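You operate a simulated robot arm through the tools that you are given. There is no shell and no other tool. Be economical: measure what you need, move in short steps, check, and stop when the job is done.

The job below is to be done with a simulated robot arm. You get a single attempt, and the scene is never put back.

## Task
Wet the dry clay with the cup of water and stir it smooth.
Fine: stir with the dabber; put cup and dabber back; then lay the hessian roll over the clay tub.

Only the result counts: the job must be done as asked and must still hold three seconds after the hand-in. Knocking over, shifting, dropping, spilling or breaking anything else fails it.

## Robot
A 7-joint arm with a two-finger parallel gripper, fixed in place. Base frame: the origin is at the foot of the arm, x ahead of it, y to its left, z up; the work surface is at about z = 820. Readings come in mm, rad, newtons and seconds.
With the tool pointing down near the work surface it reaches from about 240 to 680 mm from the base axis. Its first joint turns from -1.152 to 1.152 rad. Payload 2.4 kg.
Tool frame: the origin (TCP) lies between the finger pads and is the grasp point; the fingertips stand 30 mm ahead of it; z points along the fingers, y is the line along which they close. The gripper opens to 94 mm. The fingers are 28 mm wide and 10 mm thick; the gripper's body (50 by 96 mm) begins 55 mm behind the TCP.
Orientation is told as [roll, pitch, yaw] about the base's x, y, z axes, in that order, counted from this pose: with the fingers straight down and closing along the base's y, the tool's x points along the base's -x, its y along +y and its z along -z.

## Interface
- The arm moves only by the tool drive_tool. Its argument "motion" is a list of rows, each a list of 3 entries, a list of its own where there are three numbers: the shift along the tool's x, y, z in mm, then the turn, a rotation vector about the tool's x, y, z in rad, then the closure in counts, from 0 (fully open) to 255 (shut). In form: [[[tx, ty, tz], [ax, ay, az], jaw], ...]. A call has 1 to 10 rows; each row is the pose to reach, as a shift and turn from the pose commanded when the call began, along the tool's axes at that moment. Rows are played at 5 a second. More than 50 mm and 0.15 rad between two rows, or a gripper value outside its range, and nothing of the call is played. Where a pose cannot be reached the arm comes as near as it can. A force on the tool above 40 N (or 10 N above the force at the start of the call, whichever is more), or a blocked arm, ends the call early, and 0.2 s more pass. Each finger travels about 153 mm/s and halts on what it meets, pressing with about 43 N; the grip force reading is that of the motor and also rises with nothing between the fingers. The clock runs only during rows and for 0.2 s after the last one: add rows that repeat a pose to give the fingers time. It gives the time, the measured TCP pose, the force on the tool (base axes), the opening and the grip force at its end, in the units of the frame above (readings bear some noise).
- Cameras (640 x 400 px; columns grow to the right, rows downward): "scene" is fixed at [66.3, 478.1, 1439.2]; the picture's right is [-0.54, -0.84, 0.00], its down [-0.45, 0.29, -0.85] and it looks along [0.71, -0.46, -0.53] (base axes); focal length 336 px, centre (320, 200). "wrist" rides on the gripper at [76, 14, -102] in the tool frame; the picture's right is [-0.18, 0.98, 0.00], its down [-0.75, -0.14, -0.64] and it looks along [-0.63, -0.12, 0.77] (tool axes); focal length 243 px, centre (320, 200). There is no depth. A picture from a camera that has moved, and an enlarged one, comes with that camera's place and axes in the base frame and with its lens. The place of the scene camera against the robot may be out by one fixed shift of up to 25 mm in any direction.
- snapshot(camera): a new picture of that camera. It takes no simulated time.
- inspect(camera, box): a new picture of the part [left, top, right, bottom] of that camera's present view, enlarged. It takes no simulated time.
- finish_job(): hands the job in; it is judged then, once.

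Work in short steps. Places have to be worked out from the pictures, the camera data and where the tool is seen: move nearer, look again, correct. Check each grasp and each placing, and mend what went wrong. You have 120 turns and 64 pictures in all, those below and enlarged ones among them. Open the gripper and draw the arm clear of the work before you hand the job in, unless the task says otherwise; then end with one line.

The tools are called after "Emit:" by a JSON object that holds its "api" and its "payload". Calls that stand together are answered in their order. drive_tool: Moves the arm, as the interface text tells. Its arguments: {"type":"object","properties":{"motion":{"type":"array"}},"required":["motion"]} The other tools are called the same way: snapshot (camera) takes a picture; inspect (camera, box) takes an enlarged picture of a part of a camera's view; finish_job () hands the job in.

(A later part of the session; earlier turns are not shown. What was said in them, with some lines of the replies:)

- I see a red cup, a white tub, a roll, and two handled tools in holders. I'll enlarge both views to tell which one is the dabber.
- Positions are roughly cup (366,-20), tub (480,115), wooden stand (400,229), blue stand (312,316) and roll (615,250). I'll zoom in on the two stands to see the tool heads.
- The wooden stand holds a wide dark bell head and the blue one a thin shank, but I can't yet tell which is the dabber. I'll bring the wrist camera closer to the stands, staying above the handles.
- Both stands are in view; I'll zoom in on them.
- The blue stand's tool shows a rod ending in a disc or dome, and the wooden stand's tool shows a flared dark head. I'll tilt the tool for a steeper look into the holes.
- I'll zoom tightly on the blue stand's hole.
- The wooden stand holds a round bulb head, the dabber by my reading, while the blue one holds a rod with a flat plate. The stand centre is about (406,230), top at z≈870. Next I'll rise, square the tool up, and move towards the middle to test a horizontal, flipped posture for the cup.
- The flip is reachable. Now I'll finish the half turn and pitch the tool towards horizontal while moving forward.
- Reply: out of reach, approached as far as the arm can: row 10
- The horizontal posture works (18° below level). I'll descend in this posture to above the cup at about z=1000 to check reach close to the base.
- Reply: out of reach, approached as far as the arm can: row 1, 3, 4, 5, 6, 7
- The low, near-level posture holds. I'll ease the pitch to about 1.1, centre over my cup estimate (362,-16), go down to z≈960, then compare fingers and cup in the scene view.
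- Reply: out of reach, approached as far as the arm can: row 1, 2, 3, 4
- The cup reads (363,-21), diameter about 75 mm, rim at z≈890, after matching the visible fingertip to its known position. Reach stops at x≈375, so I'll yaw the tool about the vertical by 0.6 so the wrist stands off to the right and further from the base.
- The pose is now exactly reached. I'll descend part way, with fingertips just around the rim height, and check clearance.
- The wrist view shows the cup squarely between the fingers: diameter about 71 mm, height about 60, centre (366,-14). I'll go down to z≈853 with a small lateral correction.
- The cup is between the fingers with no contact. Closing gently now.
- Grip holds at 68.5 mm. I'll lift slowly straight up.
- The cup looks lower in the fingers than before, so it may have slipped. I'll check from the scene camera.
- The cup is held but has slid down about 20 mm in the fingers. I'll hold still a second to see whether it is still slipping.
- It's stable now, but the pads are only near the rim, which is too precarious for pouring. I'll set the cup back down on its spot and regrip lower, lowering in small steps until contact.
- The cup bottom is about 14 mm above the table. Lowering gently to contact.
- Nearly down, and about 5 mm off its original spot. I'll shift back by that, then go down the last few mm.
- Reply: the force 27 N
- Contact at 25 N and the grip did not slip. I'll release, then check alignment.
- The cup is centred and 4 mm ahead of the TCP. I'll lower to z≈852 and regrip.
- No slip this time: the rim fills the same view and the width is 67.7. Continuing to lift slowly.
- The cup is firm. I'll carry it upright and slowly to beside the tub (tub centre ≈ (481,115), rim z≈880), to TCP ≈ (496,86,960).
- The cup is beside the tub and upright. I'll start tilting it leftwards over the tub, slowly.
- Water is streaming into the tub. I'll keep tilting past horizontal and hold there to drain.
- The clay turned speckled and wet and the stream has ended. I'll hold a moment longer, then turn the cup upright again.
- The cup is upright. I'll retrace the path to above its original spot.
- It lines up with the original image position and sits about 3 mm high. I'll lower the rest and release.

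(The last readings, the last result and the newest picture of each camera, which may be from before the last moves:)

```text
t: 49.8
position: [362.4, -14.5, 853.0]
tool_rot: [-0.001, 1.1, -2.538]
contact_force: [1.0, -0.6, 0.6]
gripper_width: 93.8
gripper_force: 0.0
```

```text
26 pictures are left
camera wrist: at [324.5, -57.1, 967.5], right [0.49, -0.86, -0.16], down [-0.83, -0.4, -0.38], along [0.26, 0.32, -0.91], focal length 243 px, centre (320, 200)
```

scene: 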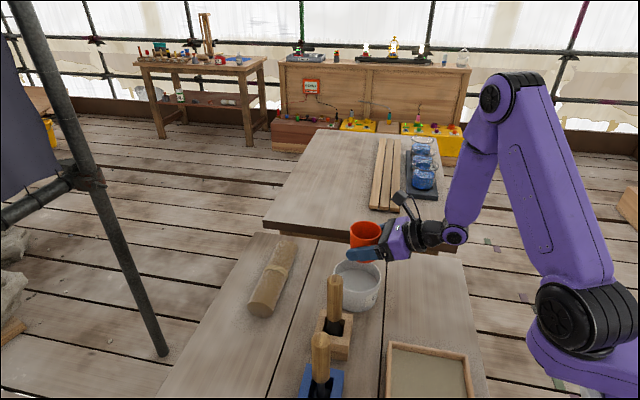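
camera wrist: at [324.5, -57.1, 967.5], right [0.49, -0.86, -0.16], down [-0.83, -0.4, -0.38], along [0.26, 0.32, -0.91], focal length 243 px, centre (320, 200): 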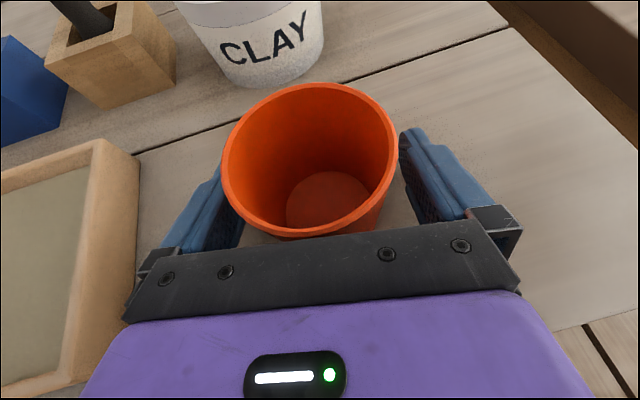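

The cup stands free. I'll rise clear, pitch the tool straight down again, and unwind the yaw.

Emit:
{"api": "drive_tool", "payload": {"motion": [[[20, 0, -10], [0, 0, 0], 0], [[55, 0, -28], [0, 0, 0], 0], [[95, 0, -48.5], [0, 0, 0], 0], [[135, 0, -69], [0, 0, 0], 0], [[175, 0, -89], [0, 0, 0], 0], [[214, 0, -109], [0, 0, 0], 0], [[232, 0, -118], [0, 0, 0], 0]]}}

Emit:
{"api": "drive_tool", "payload": {"motion": [[[0, 0, 0], [0, -0.14, 0], 0], [[0, 0, 0], [0, -0.28, 0], 0], [[0, 0, 0], [0, -0.42, 0], 0], [[0, 0, 0], [0, -0.56, 0], 0], [[0, 0, 0], [0, -0.7, 0], 0], [[0, 0, 0], [0, -0.84, 0], 0], [[0, 0, 0], [0, -0.98, 0], 0], [[0, 0, 0], [0, -1.1, 0], 0], [[0, 0, 0], [0, -1.1, 0], 0]]}}

Emit:
{"api": "drive_tool", "payload": {"motion": [[[0, 0, 0], [0, 0, -0.14], 0], [[0, 0, 0], [0, 0, -0.28], 0], [[0, 0, 0], [0, 0, -0.42], 0], [[0, 0, 0], [0, 0, -0.56], 0], [[0, 0, 0], [0, 0, -0.7], 0], [[0, 0, 0], [0, 0, -0.84], 0], [[0, 0, 0], [0, 0, -0.98], 0], [[0, 0, 0], [0, 0, -1.12], 0], [[0, 0, 0], [0, 0, -1.26], 0]]}}

Emit:
{"api": "drive_tool", "payload": {"motion": [[[0, 0, 0], [0, 0, -0.14], 0], [[0, 0, 0], [0, 0, -0.28], 0], [[0, 0, 0], [0, 0, -0.42], 0], [[0, 0, 0], [0, 0, -0.56], 0], [[0, 0, 0], [0, 0, -0.7], 0], [[0, 0, 0], [0, 0, -0.84], 0], [[0, 0, 0], [0, 0, -0.98], 0], [[0, 0, 0], [0, 0, -1.12], 0], [[0, 0, 0], [0, 0, -1.28], 0], [[0, 0, 0], [0, 0, -1.28], 0]]}}

```text
t: 51.4
position: [363.3, -12.8, 1112.6]
tool_rot: [-0.003, 1.101, -2.541]
contact_force: [0.0, 0.9, 0.8]
gripper_width: 94.1
gripper_force: 0.1
```

```text
t: 53.4
position: [362.4, -14.7, 1112.8]
tool_rot: [0.0, -0.002, -2.538]
contact_force: [0.0, 0.6, -0.2]
gripper_width: 94.1
gripper_force: 0.0
```

```text
t: 55.4
position: [363.4, -14.0, 1113.2]
tool_rot: [0.001, -0.001, -1.277]
contact_force: [-0.1, -0.7, -1.0]
gripper_width: 93.9
gripper_force: 0.1
```

```text
refused: row 9 steps farther than a row can; nothing moved
```

One row was a bit too large; I'll repeat it with legal steps.

Emit:
{"api": "drive_tool", "payload": {"motion": [[[0, 0, 0], [0, 0, -0.14], 0], [[0, 0, 0], [0, 0, -0.28], 0], [[0, 0, 0], [0, 0, -0.42], 0], [[0, 0, 0], [0, 0, -0.56], 0], [[0, 0, 0], [0, 0, -0.7], 0], [[0, 0, 0], [0, 0, -0.84], 0], [[0, 0, 0], [0, 0, -0.98], 0], [[0, 0, 0], [0, 0, -1.12], 0], [[0, 0, 0], [0, 0, -1.26], 0], [[0, 0, 0], [0, 0, -1.277], 0]]}}

Emit:
{"api": "drive_tool", "payload": {"motion": [[[-8, 45, 0], [0, 0, 0], 0], [[-17, 90, 0], [0, 0, 0], 0], [[-25, 135, 0], [0, 0, 0], 0], [[-33, 180, 0], [0, 0, 0], 0], [[-40, 220, 0], [0, 0, 0], 0], [[-42, 244, 0], [0, 0, 0], 0], [[-42, 244, 0], [0, 0, 0], 0]]}}

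Emit:
{"api": "snapshot", "payload": {"camera": "wrist"}}

Emit:
{"api": "inspect", "payload": {"camera": "scene", "box": [250, 140, 480, 370]}}

```text
t: 57.6
position: [362.2, -13.3, 1113.1]
tool_rot: [-0.001, 0.001, 0.001]
contact_force: [0.0, -0.2, -0.2]
gripper_width: 94.2
gripper_force: 0.0
```

```text
t: 59.2
position: [402.6, 231.4, 1111.8]
tool_rot: [0.001, -0.001, 0.0]
contact_force: [-0.1, -0.7, 0.2]
gripper_width: 94.1
gripper_force: 0.1
```

```text
25 pictures are left
camera wrist: at [327.6, 246.9, 1214.9], right [0.19, 0.98, 0.0], down [0.75, -0.14, 0.64], along [0.63, -0.12, -0.77], focal length 243 px, centre (320, 200)
```

wrist: 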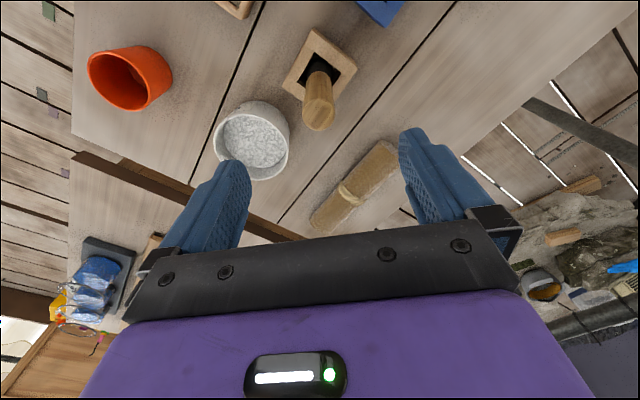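

```text
1.74 times, centred on (365, 255) of scene
camera zoom: at [66.3, 478.1, 1439.2], right [-0.54, -0.84, 0.0], down [-0.45, 0.29, -0.85], along [0.71, -0.46, -0.53], focal length 585 px, centre (242, 104)
```

zoom: 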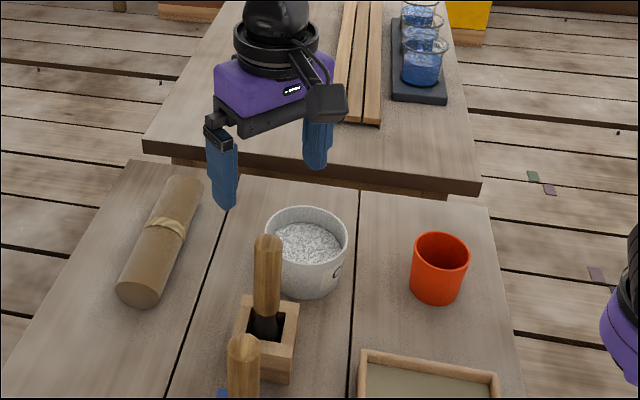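

The handle top reads (408,230) at z≈995. I'll descend around it to TCP z≈962.

Emit:
{"api": "drive_tool", "payload": {"motion": [[[-5, -1, 30], [0, 0, 0], 0], [[-5, -1, 70], [0, 0, 0], 0], [[-5, -1, 105], [0, 0, 0], 0], [[-5, -1, 130], [0, 0, 0], 0], [[-5, -1, 150], [0, 0, 0], 0], [[-5, -1, 150], [0, 0, 0], 0]]}}

Emit:
{"api": "snapshot", "payload": {"camera": "wrist"}}

Emit:
{"api": "inspect", "payload": {"camera": "scene", "box": [270, 220, 420, 370]}}

```text
t: 60.6
position: [409.7, 228.7, 963.5]
tool_rot: [0.0, 0.0, -0.001]
contact_force: [0.2, -0.4, 0.9]
gripper_width: 94.1
gripper_force: 0.0
```

```text
23 pictures are left
camera wrist: at [333.6, 243.8, 1065.7], right [0.19, 0.98, 0.0], down [0.75, -0.14, 0.64], along [0.63, -0.12, -0.77], focal length 243 px, centre (320, 200)
```

wrist: 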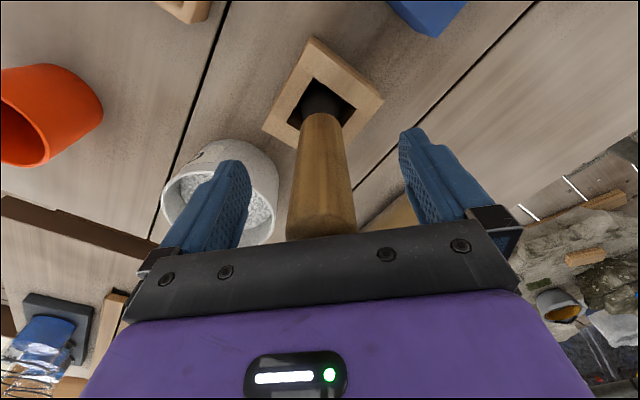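

```text
2.67 times, centred on (345, 295) of scene
camera zoom: at [66.3, 478.1, 1439.2], right [-0.54, -0.84, 0.0], down [-0.45, 0.29, -0.85], along [0.71, -0.46, -0.53], focal length 897 px, centre (253, -53)
```

zoom: 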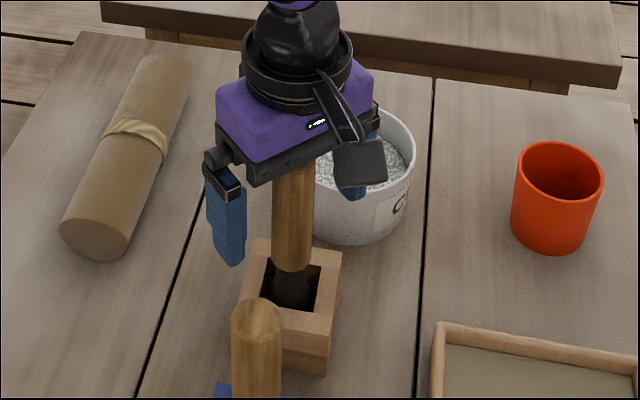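

The handle (top ≈ 988) is centred between the fingers. Closing on it.

Emit:
{"api": "drive_tool", "payload": {"motion": [[[0, 0, 0], [0, 0, 0], 80], [[0, 0, 0], [0, 0, 0], 140], [[0, 0, 0], [0, 0, 0], 165], [[0, 0, 0], [0, 0, 0], 185], [[0, 0, 0], [0, 0, 0], 205], [[0, 0, 0], [0, 0, 0], 255], [[0, 0, 0], [0, 0, 0], 255]]}}

Emit:
{"api": "drive_tool", "payload": {"motion": [[[0, 0, -2], [0, 0, 0], 255], [[0, 0, -6], [0, 0, 0], 255], [[0, 0, -12], [0, 0, 0], 255], [[0, 0, -20], [0, 0, 0], 255], [[0, 0, -30], [0, 0, 0], 255], [[0, 0, -42], [0, 0, 0], 255], [[0, 0, -55], [0, 0, 0], 255], [[0, 0, -70], [0, 0, 0], 255], [[0, 0, -85], [0, 0, 0], 255], [[0, 0, -95], [0, 0, 0], 255]]}}

Emit:
{"api": "snapshot", "payload": {"camera": "wrist"}}

Emit:
{"api": "inspect", "payload": {"camera": "scene", "box": [270, 200, 420, 350]}}

```text
t: 62.2
position: [410.7, 229.0, 963.7]
tool_rot: [-0.001, 0.0, -0.003]
contact_force: [-0.2, -1.1, -0.2]
gripper_width: 29.2
gripper_force: 43.0
```

```text
t: 64.4
position: [410.9, 230.4, 1059.0]
tool_rot: [0.0, -0.001, -0.003]
contact_force: [0.1, 0.0, -0.9]
gripper_width: 29.3
gripper_force: 43.4
```

```text
21 pictures are left
camera wrist: at [335.0, 244.9, 1161.3], right [0.19, 0.98, 0.0], down [0.75, -0.14, 0.64], along [0.63, -0.12, -0.77], focal length 243 px, centre (320, 200)
```

wrist: 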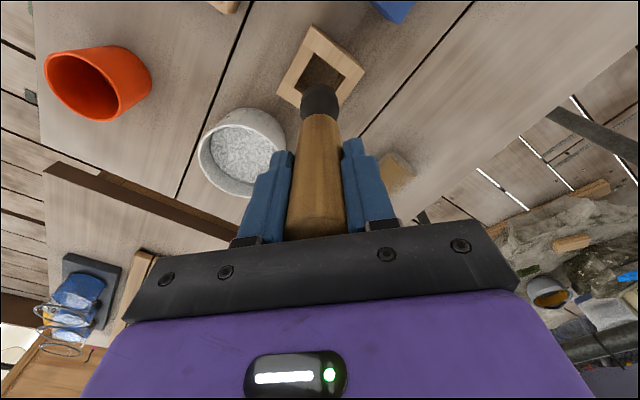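

```text
2.67 times, centred on (345, 275) of scene
camera zoom: at [66.3, 478.1, 1439.2], right [-0.54, -0.84, 0.0], down [-0.45, 0.29, -0.85], along [0.71, -0.46, -0.53], focal length 897 px, centre (253, 0)
```

zoom: 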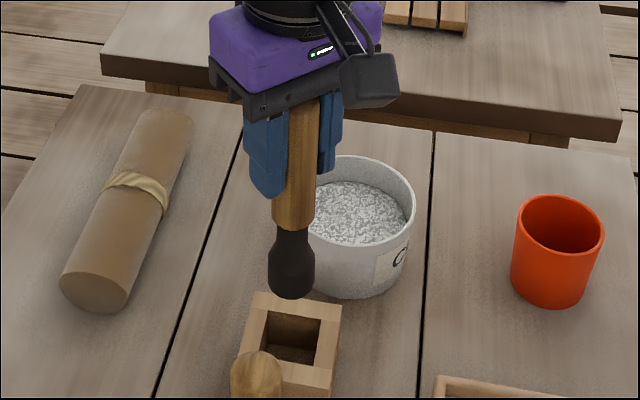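

The dabber is held firmly (egg-shaped head, bottom about 138 mm below the TCP). I'll move it over the tub and check its position against the rim.

Emit:
{"api": "drive_tool", "payload": {"motion": [[[-5, -10, 0], [0, 0, 0], 255], [[-17, -30, 0], [0, 0, 0], 255], [[-33, -58, 0], [0, 0, 0], 255], [[-48, -85, 0], [0, 0, 0], 255], [[-62, -108, 0], [0, 0, 0], 255], [[-68, -119, 0], [0, 0, 0], 255], [[-68, -119, 0], [0, 0, 0], 255]]}}

Emit:
{"api": "snapshot", "payload": {"camera": "wrist"}}

Emit:
{"api": "inspect", "payload": {"camera": "scene", "box": [290, 200, 440, 330]}}

```text
t: 66.0
position: [481.0, 110.0, 1056.7]
tool_rot: [-0.001, 0.0, -0.002]
contact_force: [0.4, -0.6, -0.7]
gripper_width: 29.2
gripper_force: 42.9
```

```text
19 pictures are left
camera wrist: at [404.0, 124.6, 1159.3], right [0.19, 0.98, 0.0], down [0.75, -0.14, 0.64], along [0.63, -0.12, -0.77], focal length 243 px, centre (320, 200)
```

wrist: 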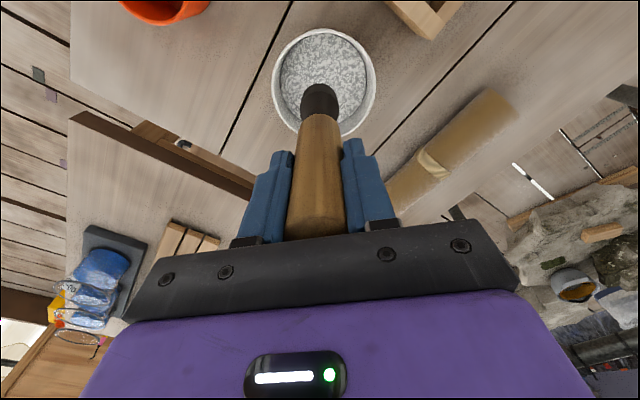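

```text
3.08 times, centred on (365, 265) of scene
camera zoom: at [66.3, 478.1, 1439.2], right [-0.54, -0.84, 0.0], down [-0.45, 0.29, -0.85], along [0.71, -0.46, -0.53], focal length 1035 px, centre (182, 0)
```

zoom: 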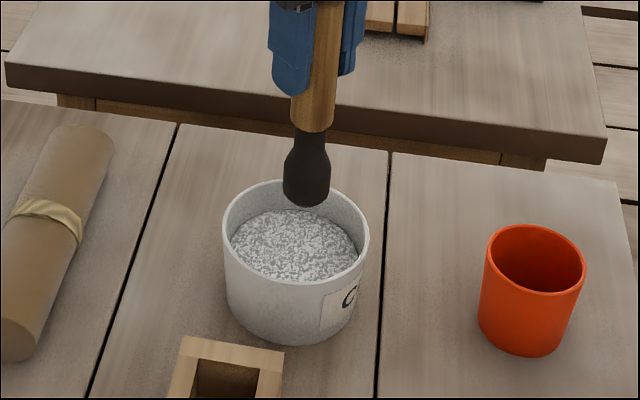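

Wrist view gives the tub centre at ≈ (474,114), outer diameter 111. I'll centre and lower the head into the clay, leaving it above the floor.

Emit:
{"api": "drive_tool", "payload": {"motion": [[[7, 4, 0], [0, 0, 0], 255], [[7, 4, 15], [0, 0, 0], 255], [[7, 4, 30], [0, 0, 0], 255], [[7, 4, 42], [0, 0, 0], 255], [[7, 4, 52], [0, 0, 0], 255], [[7, 4, 60], [0, 0, 0], 255], [[7, 4, 67], [0, 0, 0], 255], [[7, 4, 72], [0, 0, 0], 255], [[7, 4, 75], [0, 0, 0], 255]]}}

Emit:
{"api": "inspect", "payload": {"camera": "wrist", "box": [220, 0, 440, 160]}}

Emit:
{"api": "inspect", "payload": {"camera": "scene", "box": [290, 200, 440, 330]}}

```text
t: 68.0
position: [472.5, 115.5, 982.2]
tool_rot: [0.0, 0.0, -0.002]
contact_force: [-0.1, 0.5, -1.4]
gripper_width: 28.9
gripper_force: 43.0
```

```text
2.50 times, centred on (330, 80) of wrist
camera zoom: at [395.6, 130.6, 1085.4], right [0.19, 0.98, 0.0], down [0.75, -0.14, 0.64], along [0.63, -0.12, -0.77], focal length 606 px, centre (295, 500)
```

zoom: 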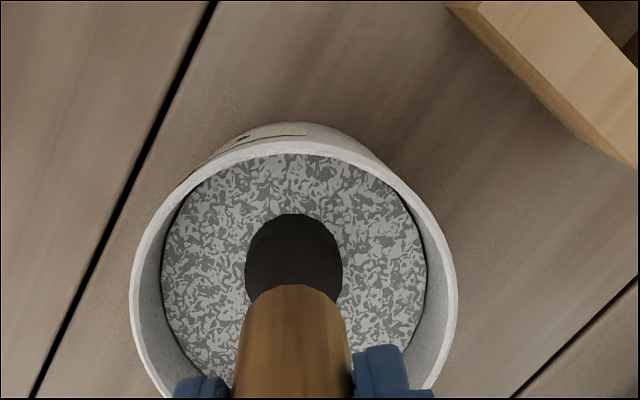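

```text
3.08 times, centred on (365, 265) of scene
camera zoom: at [66.3, 478.1, 1439.2], right [-0.54, -0.84, 0.0], down [-0.45, 0.29, -0.85], along [0.71, -0.46, -0.53], focal length 1035 px, centre (182, 0)
```

zoom: 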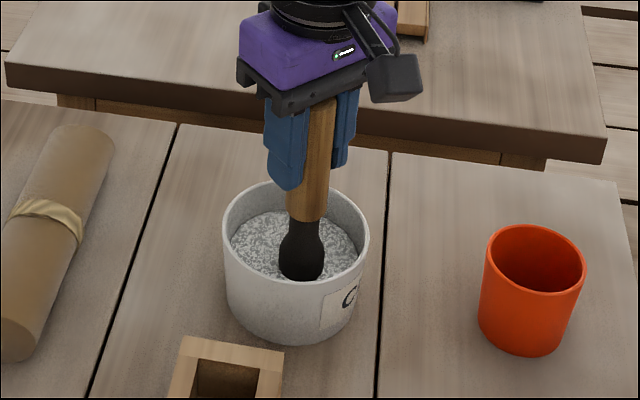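

The head is in the clay and centred in the wrist view. I'll lower 7 mm more and stir in circles of 14 mm radius.

Emit:
{"api": "drive_tool", "payload": {"motion": [[[0, 0, 4], [0, 0, 0], 255], [[0, 0, 7], [0, 0, 0], 255], [[14, 0, 7], [0, 0, 0], 255], [[10, 10, 7], [0, 0, 0], 255], [[0, 14, 7], [0, 0, 0], 255], [[-10, 10, 7], [0, 0, 0], 255], [[-14, 0, 7], [0, 0, 0], 255], [[-10, -10, 7], [0, 0, 0], 255], [[0, -14, 7], [0, 0, 0], 255], [[10, -10, 7], [0, 0, 0], 255]]}}

Emit:
{"api": "drive_tool", "payload": {"motion": [[[4, 10, 0], [0, 0, 0], 255], [[0, 20, 0], [0, 0, 0], 255], [[-10, 24, 0], [0, 0, 0], 255], [[-20, 20, 0], [0, 0, 0], 255], [[-24, 10, 0], [0, 0, 0], 255], [[-20, 0, 0], [0, 0, 0], 255], [[-10, -4, 0], [0, 0, 0], 255], [[0, 0, 0], [0, 0, 0], 255]]}}

Emit:
{"api": "drive_tool", "payload": {"motion": [[[4, 10, 0], [0, 0, 0], 255], [[0, 20, 0], [0, 0, 0], 255], [[-10, 24, 0], [0, 0, 0], 255], [[-20, 20, 0], [0, 0, 0], 255], [[-24, 10, 0], [0, 0, 0], 255], [[-20, 0, 0], [0, 0, 0], 255], [[-10, -4, 0], [0, 0, 0], 255], [[0, 0, 0], [0, 0, 0], 255]]}}

Emit:
{"api": "inspect", "payload": {"camera": "wrist", "box": [220, 0, 440, 160]}}

```text
t: 70.2
position: [461.9, 104.2, 976.4]
tool_rot: [0.0, 0.001, -0.001]
contact_force: [0.1, 0.6, -1.2]
gripper_width: 29.1
gripper_force: 43.4
```

```text
t: 72.0
position: [461.8, 104.0, 976.1]
tool_rot: [0.0, 0.0, -0.003]
contact_force: [0.3, 0.7, -2.0]
gripper_width: 29.3
gripper_force: 43.1
```

```text
t: 73.8
position: [462.2, 103.7, 976.3]
tool_rot: [0.0, 0.0, -0.003]
contact_force: [0.0, -0.2, -1.9]
gripper_width: 29.0
gripper_force: 42.8
```

```text
2.50 times, centred on (330, 80) of wrist
camera zoom: at [385.5, 119.1, 1078.7], right [0.19, 0.98, 0.0], down [0.75, -0.14, 0.64], along [0.63, -0.12, -0.77], focal length 606 px, centre (295, 500)
```

zoom: 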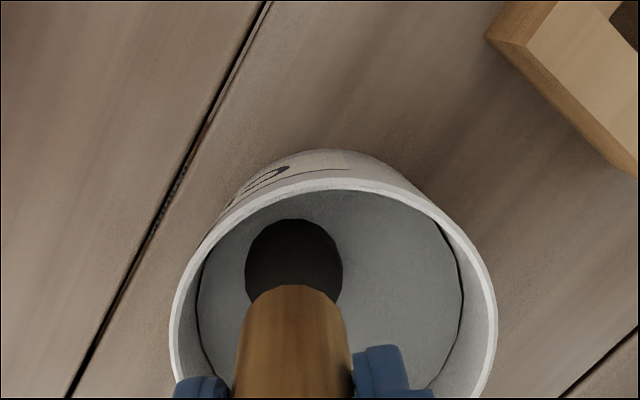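

The clay is uniformly smooth. One more circle for good measure, then centre and lift out.

Emit:
{"api": "drive_tool", "payload": {"motion": [[[4, 10, 0], [0, 0, 0], 255], [[0, 20, 0], [0, 0, 0], 255], [[-10, 24, 0], [0, 0, 0], 255], [[-20, 20, 0], [0, 0, 0], 255], [[-24, 10, 0], [0, 0, 0], 255], [[-20, 0, 0], [0, 0, 0], 255], [[-10, -4, 0], [0, 0, 0], 255], [[-4, 2, 0], [0, 0, 0], 255], [[-10, 10, 0], [0, 0, 0], 255]]}}

Emit:
{"api": "drive_tool", "payload": {"motion": [[[0, 0, -5], [0, 0, 0], 255], [[0, 0, -15], [0, 0, 0], 255], [[0, 0, -28], [0, 0, 0], 255], [[0, 0, -42], [0, 0, 0], 255], [[0, 0, -58], [0, 0, 0], 255], [[0, 0, -72], [0, 0, 0], 255], [[0, 0, -82], [0, 0, 0], 255], [[0, 0, -82], [0, 0, 0], 255], [[0, 0, -82], [0, 0, 0], 255]]}}

Emit:
{"api": "drive_tool", "payload": {"motion": [[[5, 10, 0], [0, 0, 0], 255], [[15, 29, 0], [0, 0, 0], 255], [[27, 52, 0], [0, 0, 0], 255], [[40, 76, 0], [0, 0, 0], 255], [[52, 98, 0], [0, 0, 0], 255], [[59, 111, 0], [0, 0, 0], 255], [[61, 115, 0], [0, 0, 0], 255], [[61, 115, 0], [0, 0, 0], 255]]}}

Emit:
{"api": "snapshot", "payload": {"camera": "wrist"}}

Emit:
{"api": "inspect", "payload": {"camera": "scene", "box": [270, 200, 420, 350]}}

```text
t: 75.8
position: [471.4, 112.7, 975.6]
tool_rot: [-0.001, 0.0, -0.002]
contact_force: [0.3, -0.1, -1.7]
gripper_width: 29.3
gripper_force: 42.8
```

```text
t: 77.8
position: [470.8, 112.4, 1058.9]
tool_rot: [-0.001, -0.001, -0.003]
contact_force: [-0.1, -0.3, -1.4]
gripper_width: 29.2
gripper_force: 42.8
```

```text
t: 79.6
position: [410.6, 228.6, 1056.9]
tool_rot: [-0.001, -0.001, -0.002]
contact_force: [0.4, 1.1, -0.1]
gripper_width: 29.0
gripper_force: 43.0
```

```text
14 pictures are left
camera wrist: at [335.1, 244.6, 1159.7], right [0.19, 0.98, 0.0], down [0.75, -0.14, 0.64], along [0.63, -0.12, -0.77], focal length 243 px, centre (320, 200)
```

wrist: 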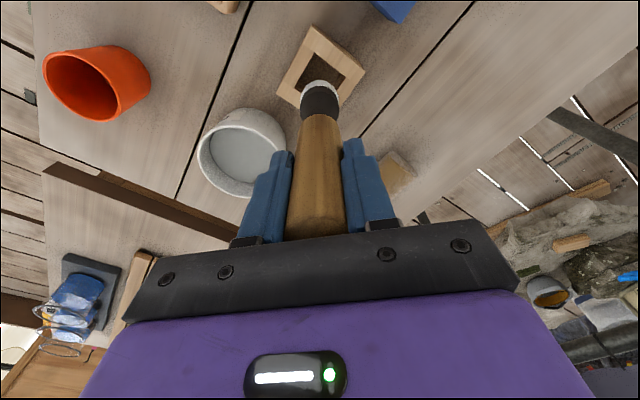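

```text
2.67 times, centred on (345, 275) of scene
camera zoom: at [66.3, 478.1, 1439.2], right [-0.54, -0.84, 0.0], down [-0.45, 0.29, -0.85], along [0.71, -0.46, -0.53], focal length 897 px, centre (253, 0)
```

zoom: 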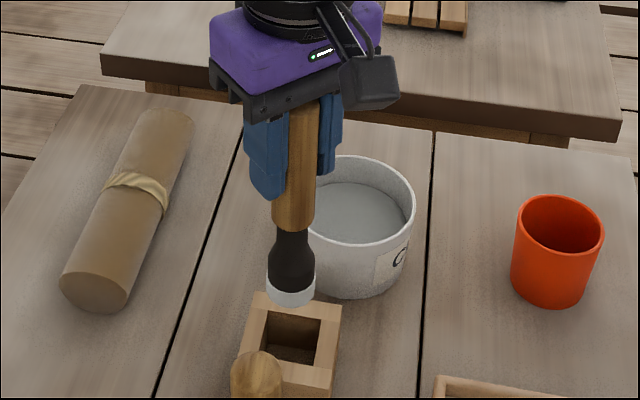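

The view matches the one right after pulling the dabber out. I'll lower it back into the stand.

Emit:
{"api": "drive_tool", "payload": {"motion": [[[0, 0, 8], [0, 0, 0], 255], [[0, 0, 22], [0, 0, 0], 255], [[0, 0, 36], [0, 0, 0], 255], [[0, 0, 50], [0, 0, 0], 255], [[0, 0, 64], [0, 0, 0], 255], [[0, 0, 76], [0, 0, 0], 255], [[0, 0, 86], [0, 0, 0], 255], [[0, 0, 92], [0, 0, 0], 255], [[0, 0, 94.5], [0, 0, 0], 255], [[0, 0, 94.5], [0, 0, 0], 255]]}}

Emit:
{"api": "inspect", "payload": {"camera": "scene", "box": [270, 220, 420, 370]}}

```text
t: 81.8
position: [410.1, 229.3, 963.5]
tool_rot: [0.0, 0.0, -0.001]
contact_force: [-0.1, -0.8, -1.2]
gripper_width: 29.1
gripper_force: 43.4
```

```text
2.67 times, centred on (345, 295) of scene
camera zoom: at [66.3, 478.1, 1439.2], right [-0.54, -0.84, 0.0], down [-0.45, 0.29, -0.85], along [0.71, -0.46, -0.53], focal length 897 px, centre (253, -53)
```

zoom: 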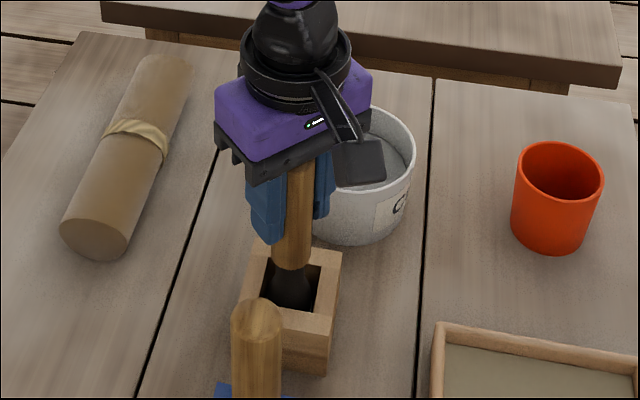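

The dabber is seated as before. I'll open slowly and rise straight up.

Emit:
{"api": "drive_tool", "payload": {"motion": [[[0, 0, 0.5], [0, 0, 0], 255], [[0, 0, 0.5], [0, 0, 0], 165], [[0, 0, 0.5], [0, 0, 0], 120], [[0, 0, 0.5], [0, 0, 0], 40], [[0, 0, 0.5], [0, 0, 0], 0], [[0, 0, 0.5], [0, 0, 0], 0]]}}

Emit:
{"api": "drive_tool", "payload": {"motion": [[[0, 0, -15], [0, 0, 0], 0], [[0, 0, -45], [0, 0, 0], 0], [[0, 0, -85], [0, 0, 0], 0], [[0, 0, -125], [0, 0, 0], 0], [[0, 0, -150], [0, 0, 0], 0], [[0, 0, -150], [0, 0, 0], 0]]}}

Emit:
{"api": "snapshot", "payload": {"camera": "wrist"}}

```text
t: 83.2
position: [410.0, 228.6, 962.4]
tool_rot: [0.0, 0.0, -0.001]
contact_force: [-0.4, 0.5, -0.3]
gripper_width: 94.1
gripper_force: 0.0
```

```text
t: 84.6
position: [409.8, 230.5, 1110.0]
tool_rot: [0.001, -0.001, -0.002]
contact_force: [0.0, 0.4, 0.3]
gripper_width: 94.0
gripper_force: 0.1
```

```text
11 pictures are left
camera wrist: at [332.9, 245.5, 1213.8], right [0.19, 0.98, 0.0], down [0.75, -0.14, 0.64], along [0.63, -0.12, -0.77], focal length 243 px, centre (320, 200)
```

wrist: 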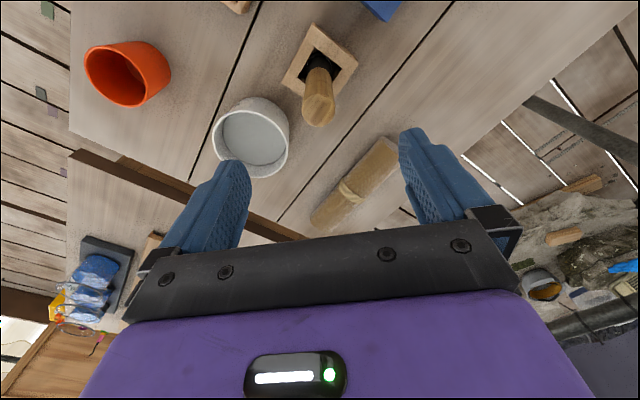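

The dabber stands in its place. The roll reads as centred near (621,250), running along (0.75,-0.66), diameter about 55. I'll turn the jaw across it and move above it.

Emit:
{"api": "drive_tool", "payload": {"motion": [[[-20, 2, 0], [0, 0, 0.145], 0], [[-60, 6, 0], [0, 0, 0.29], 0], [[-100, 10, 10], [0, 0, 0.435], 0], [[-140, 14, 20], [0, 0, 0.58], 0], [[-180, 18, 35], [0, 0, 0.725], 0], [[-205, 20, 55], [0, 0, 0.725], 0], [[-211, 20, 80], [0, 0, 0.725], 0], [[-211, 20, 110], [0, 0, 0.725], 0], [[-211, 20, 110], [0, 0, 0.725], 0]]}}

Emit:
{"api": "snapshot", "payload": {"camera": "wrist"}}

```text
t: 86.6
position: [621.9, 249.6, 1003.8]
tool_rot: [0.0, 0.0, -0.729]
contact_force: [-0.8, -0.3, 0.7]
gripper_width: 94.1
gripper_force: 0.0
```

```text
10 pictures are left
camera wrist: at [575.1, 311.5, 1106.2], right [0.79, 0.61, 0.0], down [0.47, -0.61, 0.64], along [0.39, -0.51, -0.77], focal length 243 px, centre (320, 200)
```

wrist: 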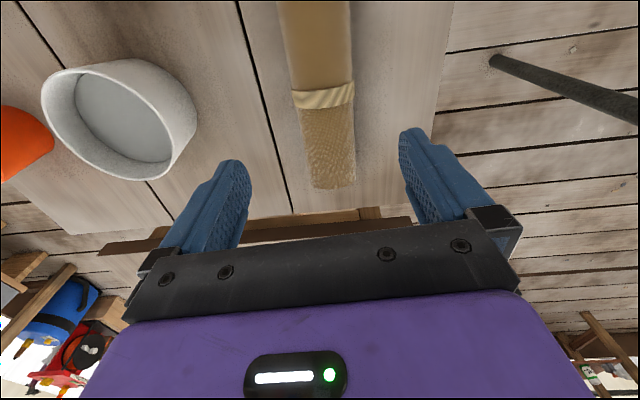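

The band at (623,253) marks the roll's middle. The roll runs at -46° and is about 62 mm thick. I'll trim the yaw by 0.08 and descend astride it.

Emit:
{"api": "drive_tool", "payload": {"motion": [[[0, 3, 20], [0, 0, 0.08], 0], [[0, 3, 50], [0, 0, 0.08], 0], [[0, 3, 80], [0, 0, 0.08], 0], [[0, 3, 105], [0, 0, 0.08], 0], [[0, 3, 125], [0, 0, 0.08], 0], [[0, 3, 140], [0, 0, 0.08], 0], [[0, 3, 145], [0, 0, 0.08], 0], [[0, 3, 145], [0, 0, 0.08], 0]]}}

Emit:
{"api": "snapshot", "payload": {"camera": "wrist"}}

```text
t: 88.4
position: [624.0, 252.2, 858.1]
tool_rot: [-0.001, 0.0, -0.806]
contact_force: [0.7, 0.5, 0.0]
gripper_width: 93.9
gripper_force: 0.0
```

```text
9 pictures are left
camera wrist: at [581.5, 318.0, 961.5], right [0.84, 0.55, 0.0], down [0.42, -0.64, 0.64], along [0.35, -0.54, -0.77], focal length 243 px, centre (320, 200)
```

wrist: 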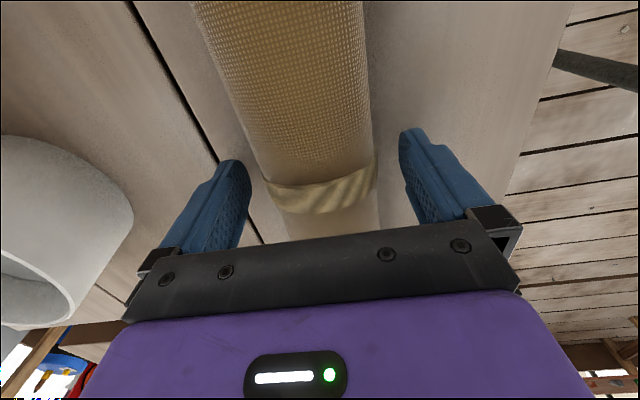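

Fingers straddle the roll at its band. Closing slowly and lifting a little.

Emit:
{"api": "drive_tool", "payload": {"motion": [[[0, 0, 0], [0, 0, 0], 40], [[0, 0, 0], [0, 0, 0], 65], [[0, 0, 0], [0, 0, 0], 85], [[0, 0, 0], [0, 0, 0], 110], [[0, 0, 0], [0, 0, 0], 160], [[0, 0, 0], [0, 0, 0], 255], [[0, 0, 0], [0, 0, 0], 255]]}}

Emit:
{"api": "drive_tool", "payload": {"motion": [[[0, 0, -2], [0, 0, 0], 255], [[0, 0, -6], [0, 0, 0], 255], [[0, 0, -12], [0, 0, 0], 255], [[0, 0, -22], [0, 0, 0], 255], [[0, 0, -34], [0, 0, 0], 255], [[0, 0, -48], [0, 0, 0], 255], [[0, 0, -62], [0, 0, 0], 255], [[0, 0, -78], [0, 0, 0], 255], [[0, 0, -94], [0, 0, 0], 255], [[0, 0, -104], [0, 0, 0], 255]]}}

Emit:
{"api": "snapshot", "payload": {"camera": "scene"}}

```text
t: 90.0
position: [622.8, 251.9, 859.0]
tool_rot: [0.0, 0.0, -0.807]
contact_force: [0.4, 0.1, 1.1]
gripper_width: 60.2
gripper_force: 43.1
```

```text
t: 92.2
position: [622.3, 249.9, 961.3]
tool_rot: [0.0, 0.001, -0.807]
contact_force: [-0.7, 0.3, -2.3]
gripper_width: 60.4
gripper_force: 42.5
```

```text
8 pictures are left
```

scene: 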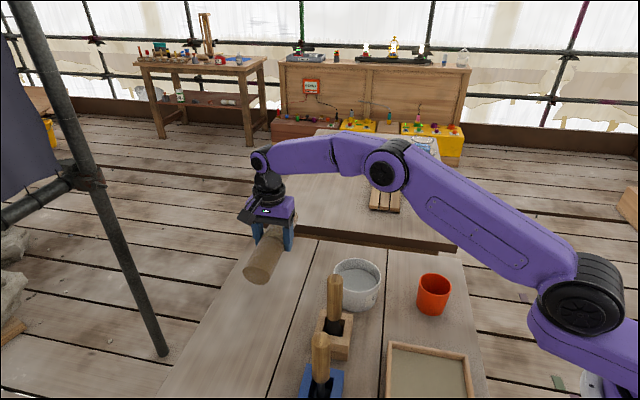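

The roll is held (60 mm). To keep it clear of the dabber I'll lay it along x over the tub (yaw 0). First I'll raise it, then carry it over with the turn.

Emit:
{"api": "drive_tool", "payload": {"motion": [[[1, -10, -35], [0, 0, 0], 255], [[2, -30, -70], [0, 0, 0], 255], [[3, -60, -100], [0, 0, 0], 255], [[3, -95, -110], [0, 0, -0.13], 255], [[4, -130, -110], [0, 0, -0.27], 255], [[4, -160, -110], [0, 0, -0.41], 255], [[5, -182, -110], [0, 0, -0.55], 255], [[5, -196, -110], [0, 0, -0.68], 255], [[5, -200, -110], [0, 0, -0.807], 255], [[5, -200, -110], [0, 0, -0.807], 255]]}}

Emit:
{"api": "snapshot", "payload": {"camera": "wrist"}}

Emit:
{"api": "inspect", "payload": {"camera": "scene", "box": [250, 140, 480, 340]}}

```text
t: 94.4
position: [475.9, 116.4, 1071.9]
tool_rot: [0.0, -0.002, 0.001]
contact_force: [-0.2, -0.5, -2.6]
gripper_width: 59.9
gripper_force: 43.0
```

```text
7 pictures are left
camera wrist: at [399.5, 130.9, 1174.1], right [0.18, 0.98, 0.0], down [0.75, -0.14, 0.64], along [0.63, -0.12, -0.77], focal length 243 px, centre (320, 200)
```

wrist: 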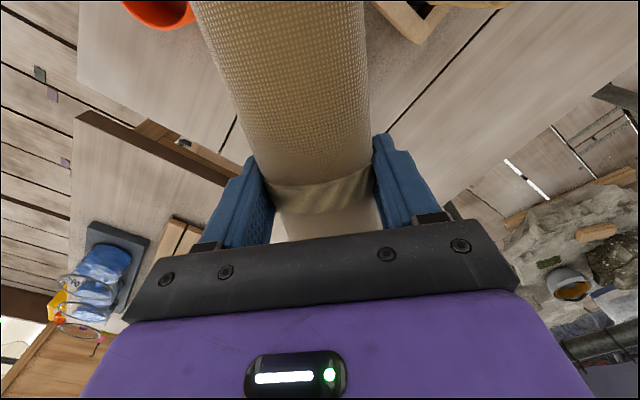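

```text
2.00 times, centred on (365, 240) of scene
camera zoom: at [66.3, 478.1, 1439.2], right [-0.54, -0.84, 0.0], down [-0.45, 0.29, -0.85], along [0.71, -0.46, -0.53], focal length 673 px, centre (230, 120)
```

zoom: 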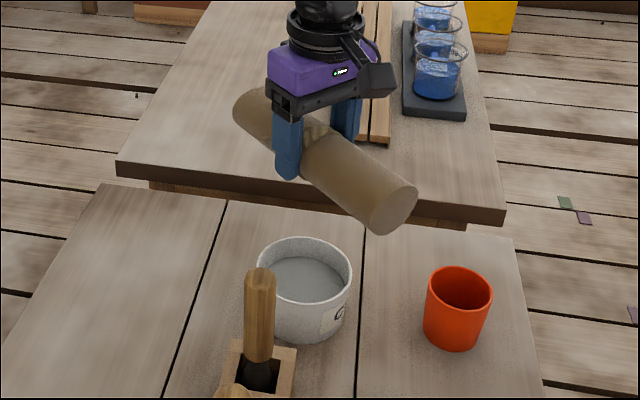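

The roll is level and aligned along x above the tub. I'll lower to just above the rim.

Emit:
{"api": "drive_tool", "payload": {"motion": [[[0, 0, 12], [0, 0, 0], 255], [[0, 0, 35], [0, 0, 0], 255], [[0, 0, 60], [0, 0, 0], 255], [[0, 0, 85], [0, 0, 0], 255], [[0, 0, 108], [0, 0, 0], 255], [[0, 0, 124], [0, 0, 0], 255], [[0, 0, 132], [0, 0, 0], 255], [[0, 0, 136], [0, 0, 0], 255], [[0, 0, 136], [0, 0, 0], 255]]}}

Emit:
{"api": "inspect", "payload": {"camera": "scene", "box": [290, 200, 440, 330]}}

```text
t: 96.4
position: [475.1, 114.7, 936.9]
tool_rot: [0.0, -0.001, 0.0]
contact_force: [-0.8, 0.3, -2.5]
gripper_width: 60.0
gripper_force: 43.1
```

```text
3.08 times, centred on (365, 265) of scene
camera zoom: at [66.3, 478.1, 1439.2], right [-0.54, -0.84, 0.0], down [-0.45, 0.29, -0.85], along [0.71, -0.46, -0.53], focal length 1035 px, centre (182, 0)
```

zoom: 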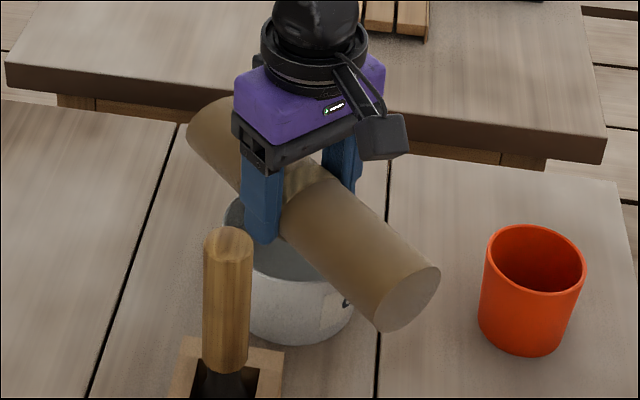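

Centred over the tub. Lowering in small steps, watching the force.

Emit:
{"api": "drive_tool", "payload": {"motion": [[[0, 0, 2], [0, 0, 0], 255], [[0, 0, 4], [0, 0, 0], 255], [[0, 0, 6], [0, 0, 0], 255], [[0, 0, 8], [0, 0, 0], 255], [[0, 0, 8], [0, 0, 0], 255]]}}

Emit:
{"api": "drive_tool", "payload": {"motion": [[[0, 0, 1.5], [0, 0, 0], 255], [[0, 0, 3], [0, 0, 0], 255], [[0, 0, 3], [0, 0, 0], 255]]}}

Emit:
{"api": "drive_tool", "payload": {"motion": [[[0, 0, 1.5], [0, 0, 0], 255], [[0, 0, 3], [0, 0, 0], 255], [[0, 0, 3], [0, 0, 0], 255]]}}

```text
t: 97.6
position: [475.3, 116.0, 928.5]
tool_rot: [-0.002, 0.001, 0.0]
contact_force: [-5.7, -2.0, 15.1]
gripper_width: 60.1
gripper_force: 42.6
```

```text
t: 98.1
position: [475.1, 116.9, 928.6]
tool_rot: [0.0, -0.002, 0.001]
contact_force: [-6.5, -1.1, 11.2]
gripper_width: 60.3
gripper_force: 43.0
stopped in row 2: the force on the tool passed its limit (the readings are from after the stop); the commanded pose is now the measured one
```

```text
t: 98.5
position: [476.2, 116.6, 928.3]
tool_rot: [0.0, -0.005, 0.002]
contact_force: [-5.3, -1.7, 11.9]
gripper_width: 60.3
gripper_force: 42.7
stopped in row 2: the force on the tool passed its limit (the readings are from after the stop); the commanded pose is now the measured one
```

The roll rests on the rim at TCP z≈928. I'll ease up half a millimetre and open gradually.

Emit:
{"api": "drive_tool", "payload": {"motion": [[[0, 0, -0.5], [0, 0, 0], 255], [[0, 0, -0.5], [0, 0, 0], 255], [[0, 0, -0.5], [0, 0, 0], 84], [[0, 0, -0.5], [0, 0, 0], 70], [[0, 0, -0.5], [0, 0, 0], 40], [[0, 0, -0.5], [0, 0, 0], 0], [[0, 0, -0.5], [0, 0, 0], 0]]}}

Emit:
{"api": "inspect", "payload": {"camera": "scene", "box": [290, 200, 440, 330]}}

```text
t: 100.1
position: [476.6, 116.7, 928.8]
tool_rot: [0.002, -0.003, 0.003]
contact_force: [0.0, 1.1, 0.0]
gripper_width: 94.1
gripper_force: 0.0
```

```text
3.08 times, centred on (365, 265) of scene
camera zoom: at [66.3, 478.1, 1439.2], right [-0.54, -0.84, 0.0], down [-0.45, 0.29, -0.85], along [0.71, -0.46, -0.53], focal length 1035 px, centre (182, 0)
```

zoom: 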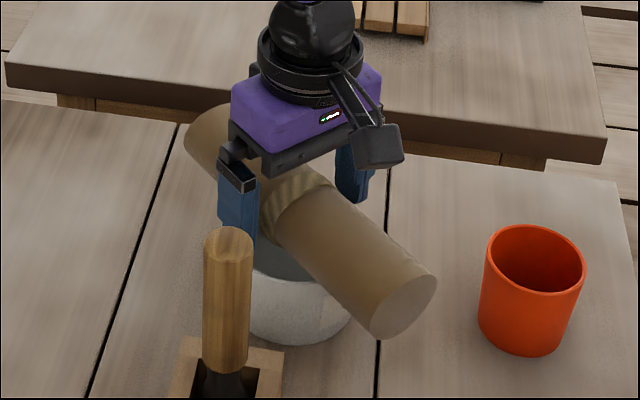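

The roll rests across the tub. I'll rise straight up well clear and check.

Emit:
{"api": "drive_tool", "payload": {"motion": [[[0, 0, -10], [0, 0, 0], 0], [[0, 0, -30], [0, 0, 0], 0], [[0, 0, -65], [0, 0, 0], 0], [[0, 0, -105], [0, 0, 0], 0], [[0, 0, -150], [0, 0, 0], 0], [[20, 0, -195], [0, 0, 0], 0], [[50, 0, -225], [0, 0, 0], 0], [[80, 0, -240], [0, 0, 0], 0], [[80, 0, -240], [0, 0, 0], 0]]}}

Emit:
{"api": "inspect", "payload": {"camera": "scene", "box": [250, 190, 480, 370]}}

Emit:
{"api": "snapshot", "payload": {"camera": "wrist"}}

```text
t: 102.1
position: [394.3, 118.5, 1167.1]
tool_rot: [-0.001, -0.004, 0.001]
contact_force: [-0.5, 0.4, 0.9]
gripper_width: 94.2
gripper_force: 0.0
```

```text
2.22 times, centred on (365, 280) of scene
camera zoom: at [66.3, 478.1, 1439.2], right [-0.54, -0.84, 0.0], down [-0.45, 0.29, -0.85], along [0.71, -0.46, -0.53], focal length 748 px, centre (220, 22)
```

zoom: 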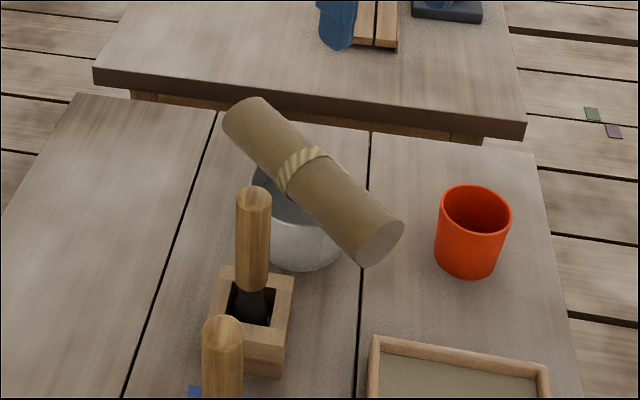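

```text
2 pictures are left
camera wrist: at [317.4, 132.9, 1269.9], right [0.18, 0.98, 0.0], down [0.75, -0.14, 0.64], along [0.63, -0.12, -0.77], focal length 243 px, centre (320, 200)
```

wrist: 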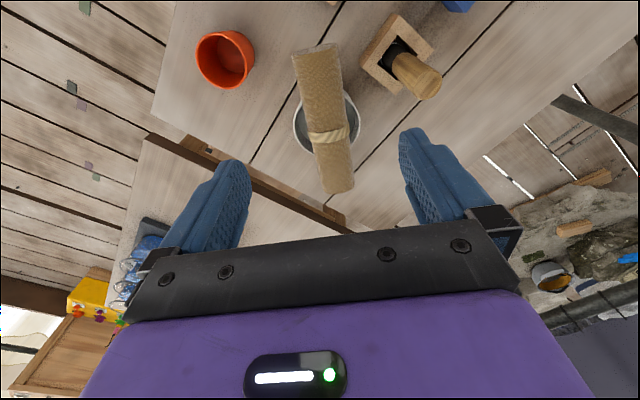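

The roll lies centred and still across the tub, the dabber is in its stand, the cup is upright on its spot, and the arm is clear with the gripper open. Handing in.

Emit:
{"api": "finish_job", "payload": {}}

```text
The job is handed in.
```

The job is handed in: the clay was wetted from the cup and stirred smooth with the dabber, both are back in place, the hessian roll lies across the tub, and the arm is clear. The cup slipped in the grip on the first lift, so I set it down and regripped before pouring, and I took the round-headed tool in the wooden stand to be the dabber.
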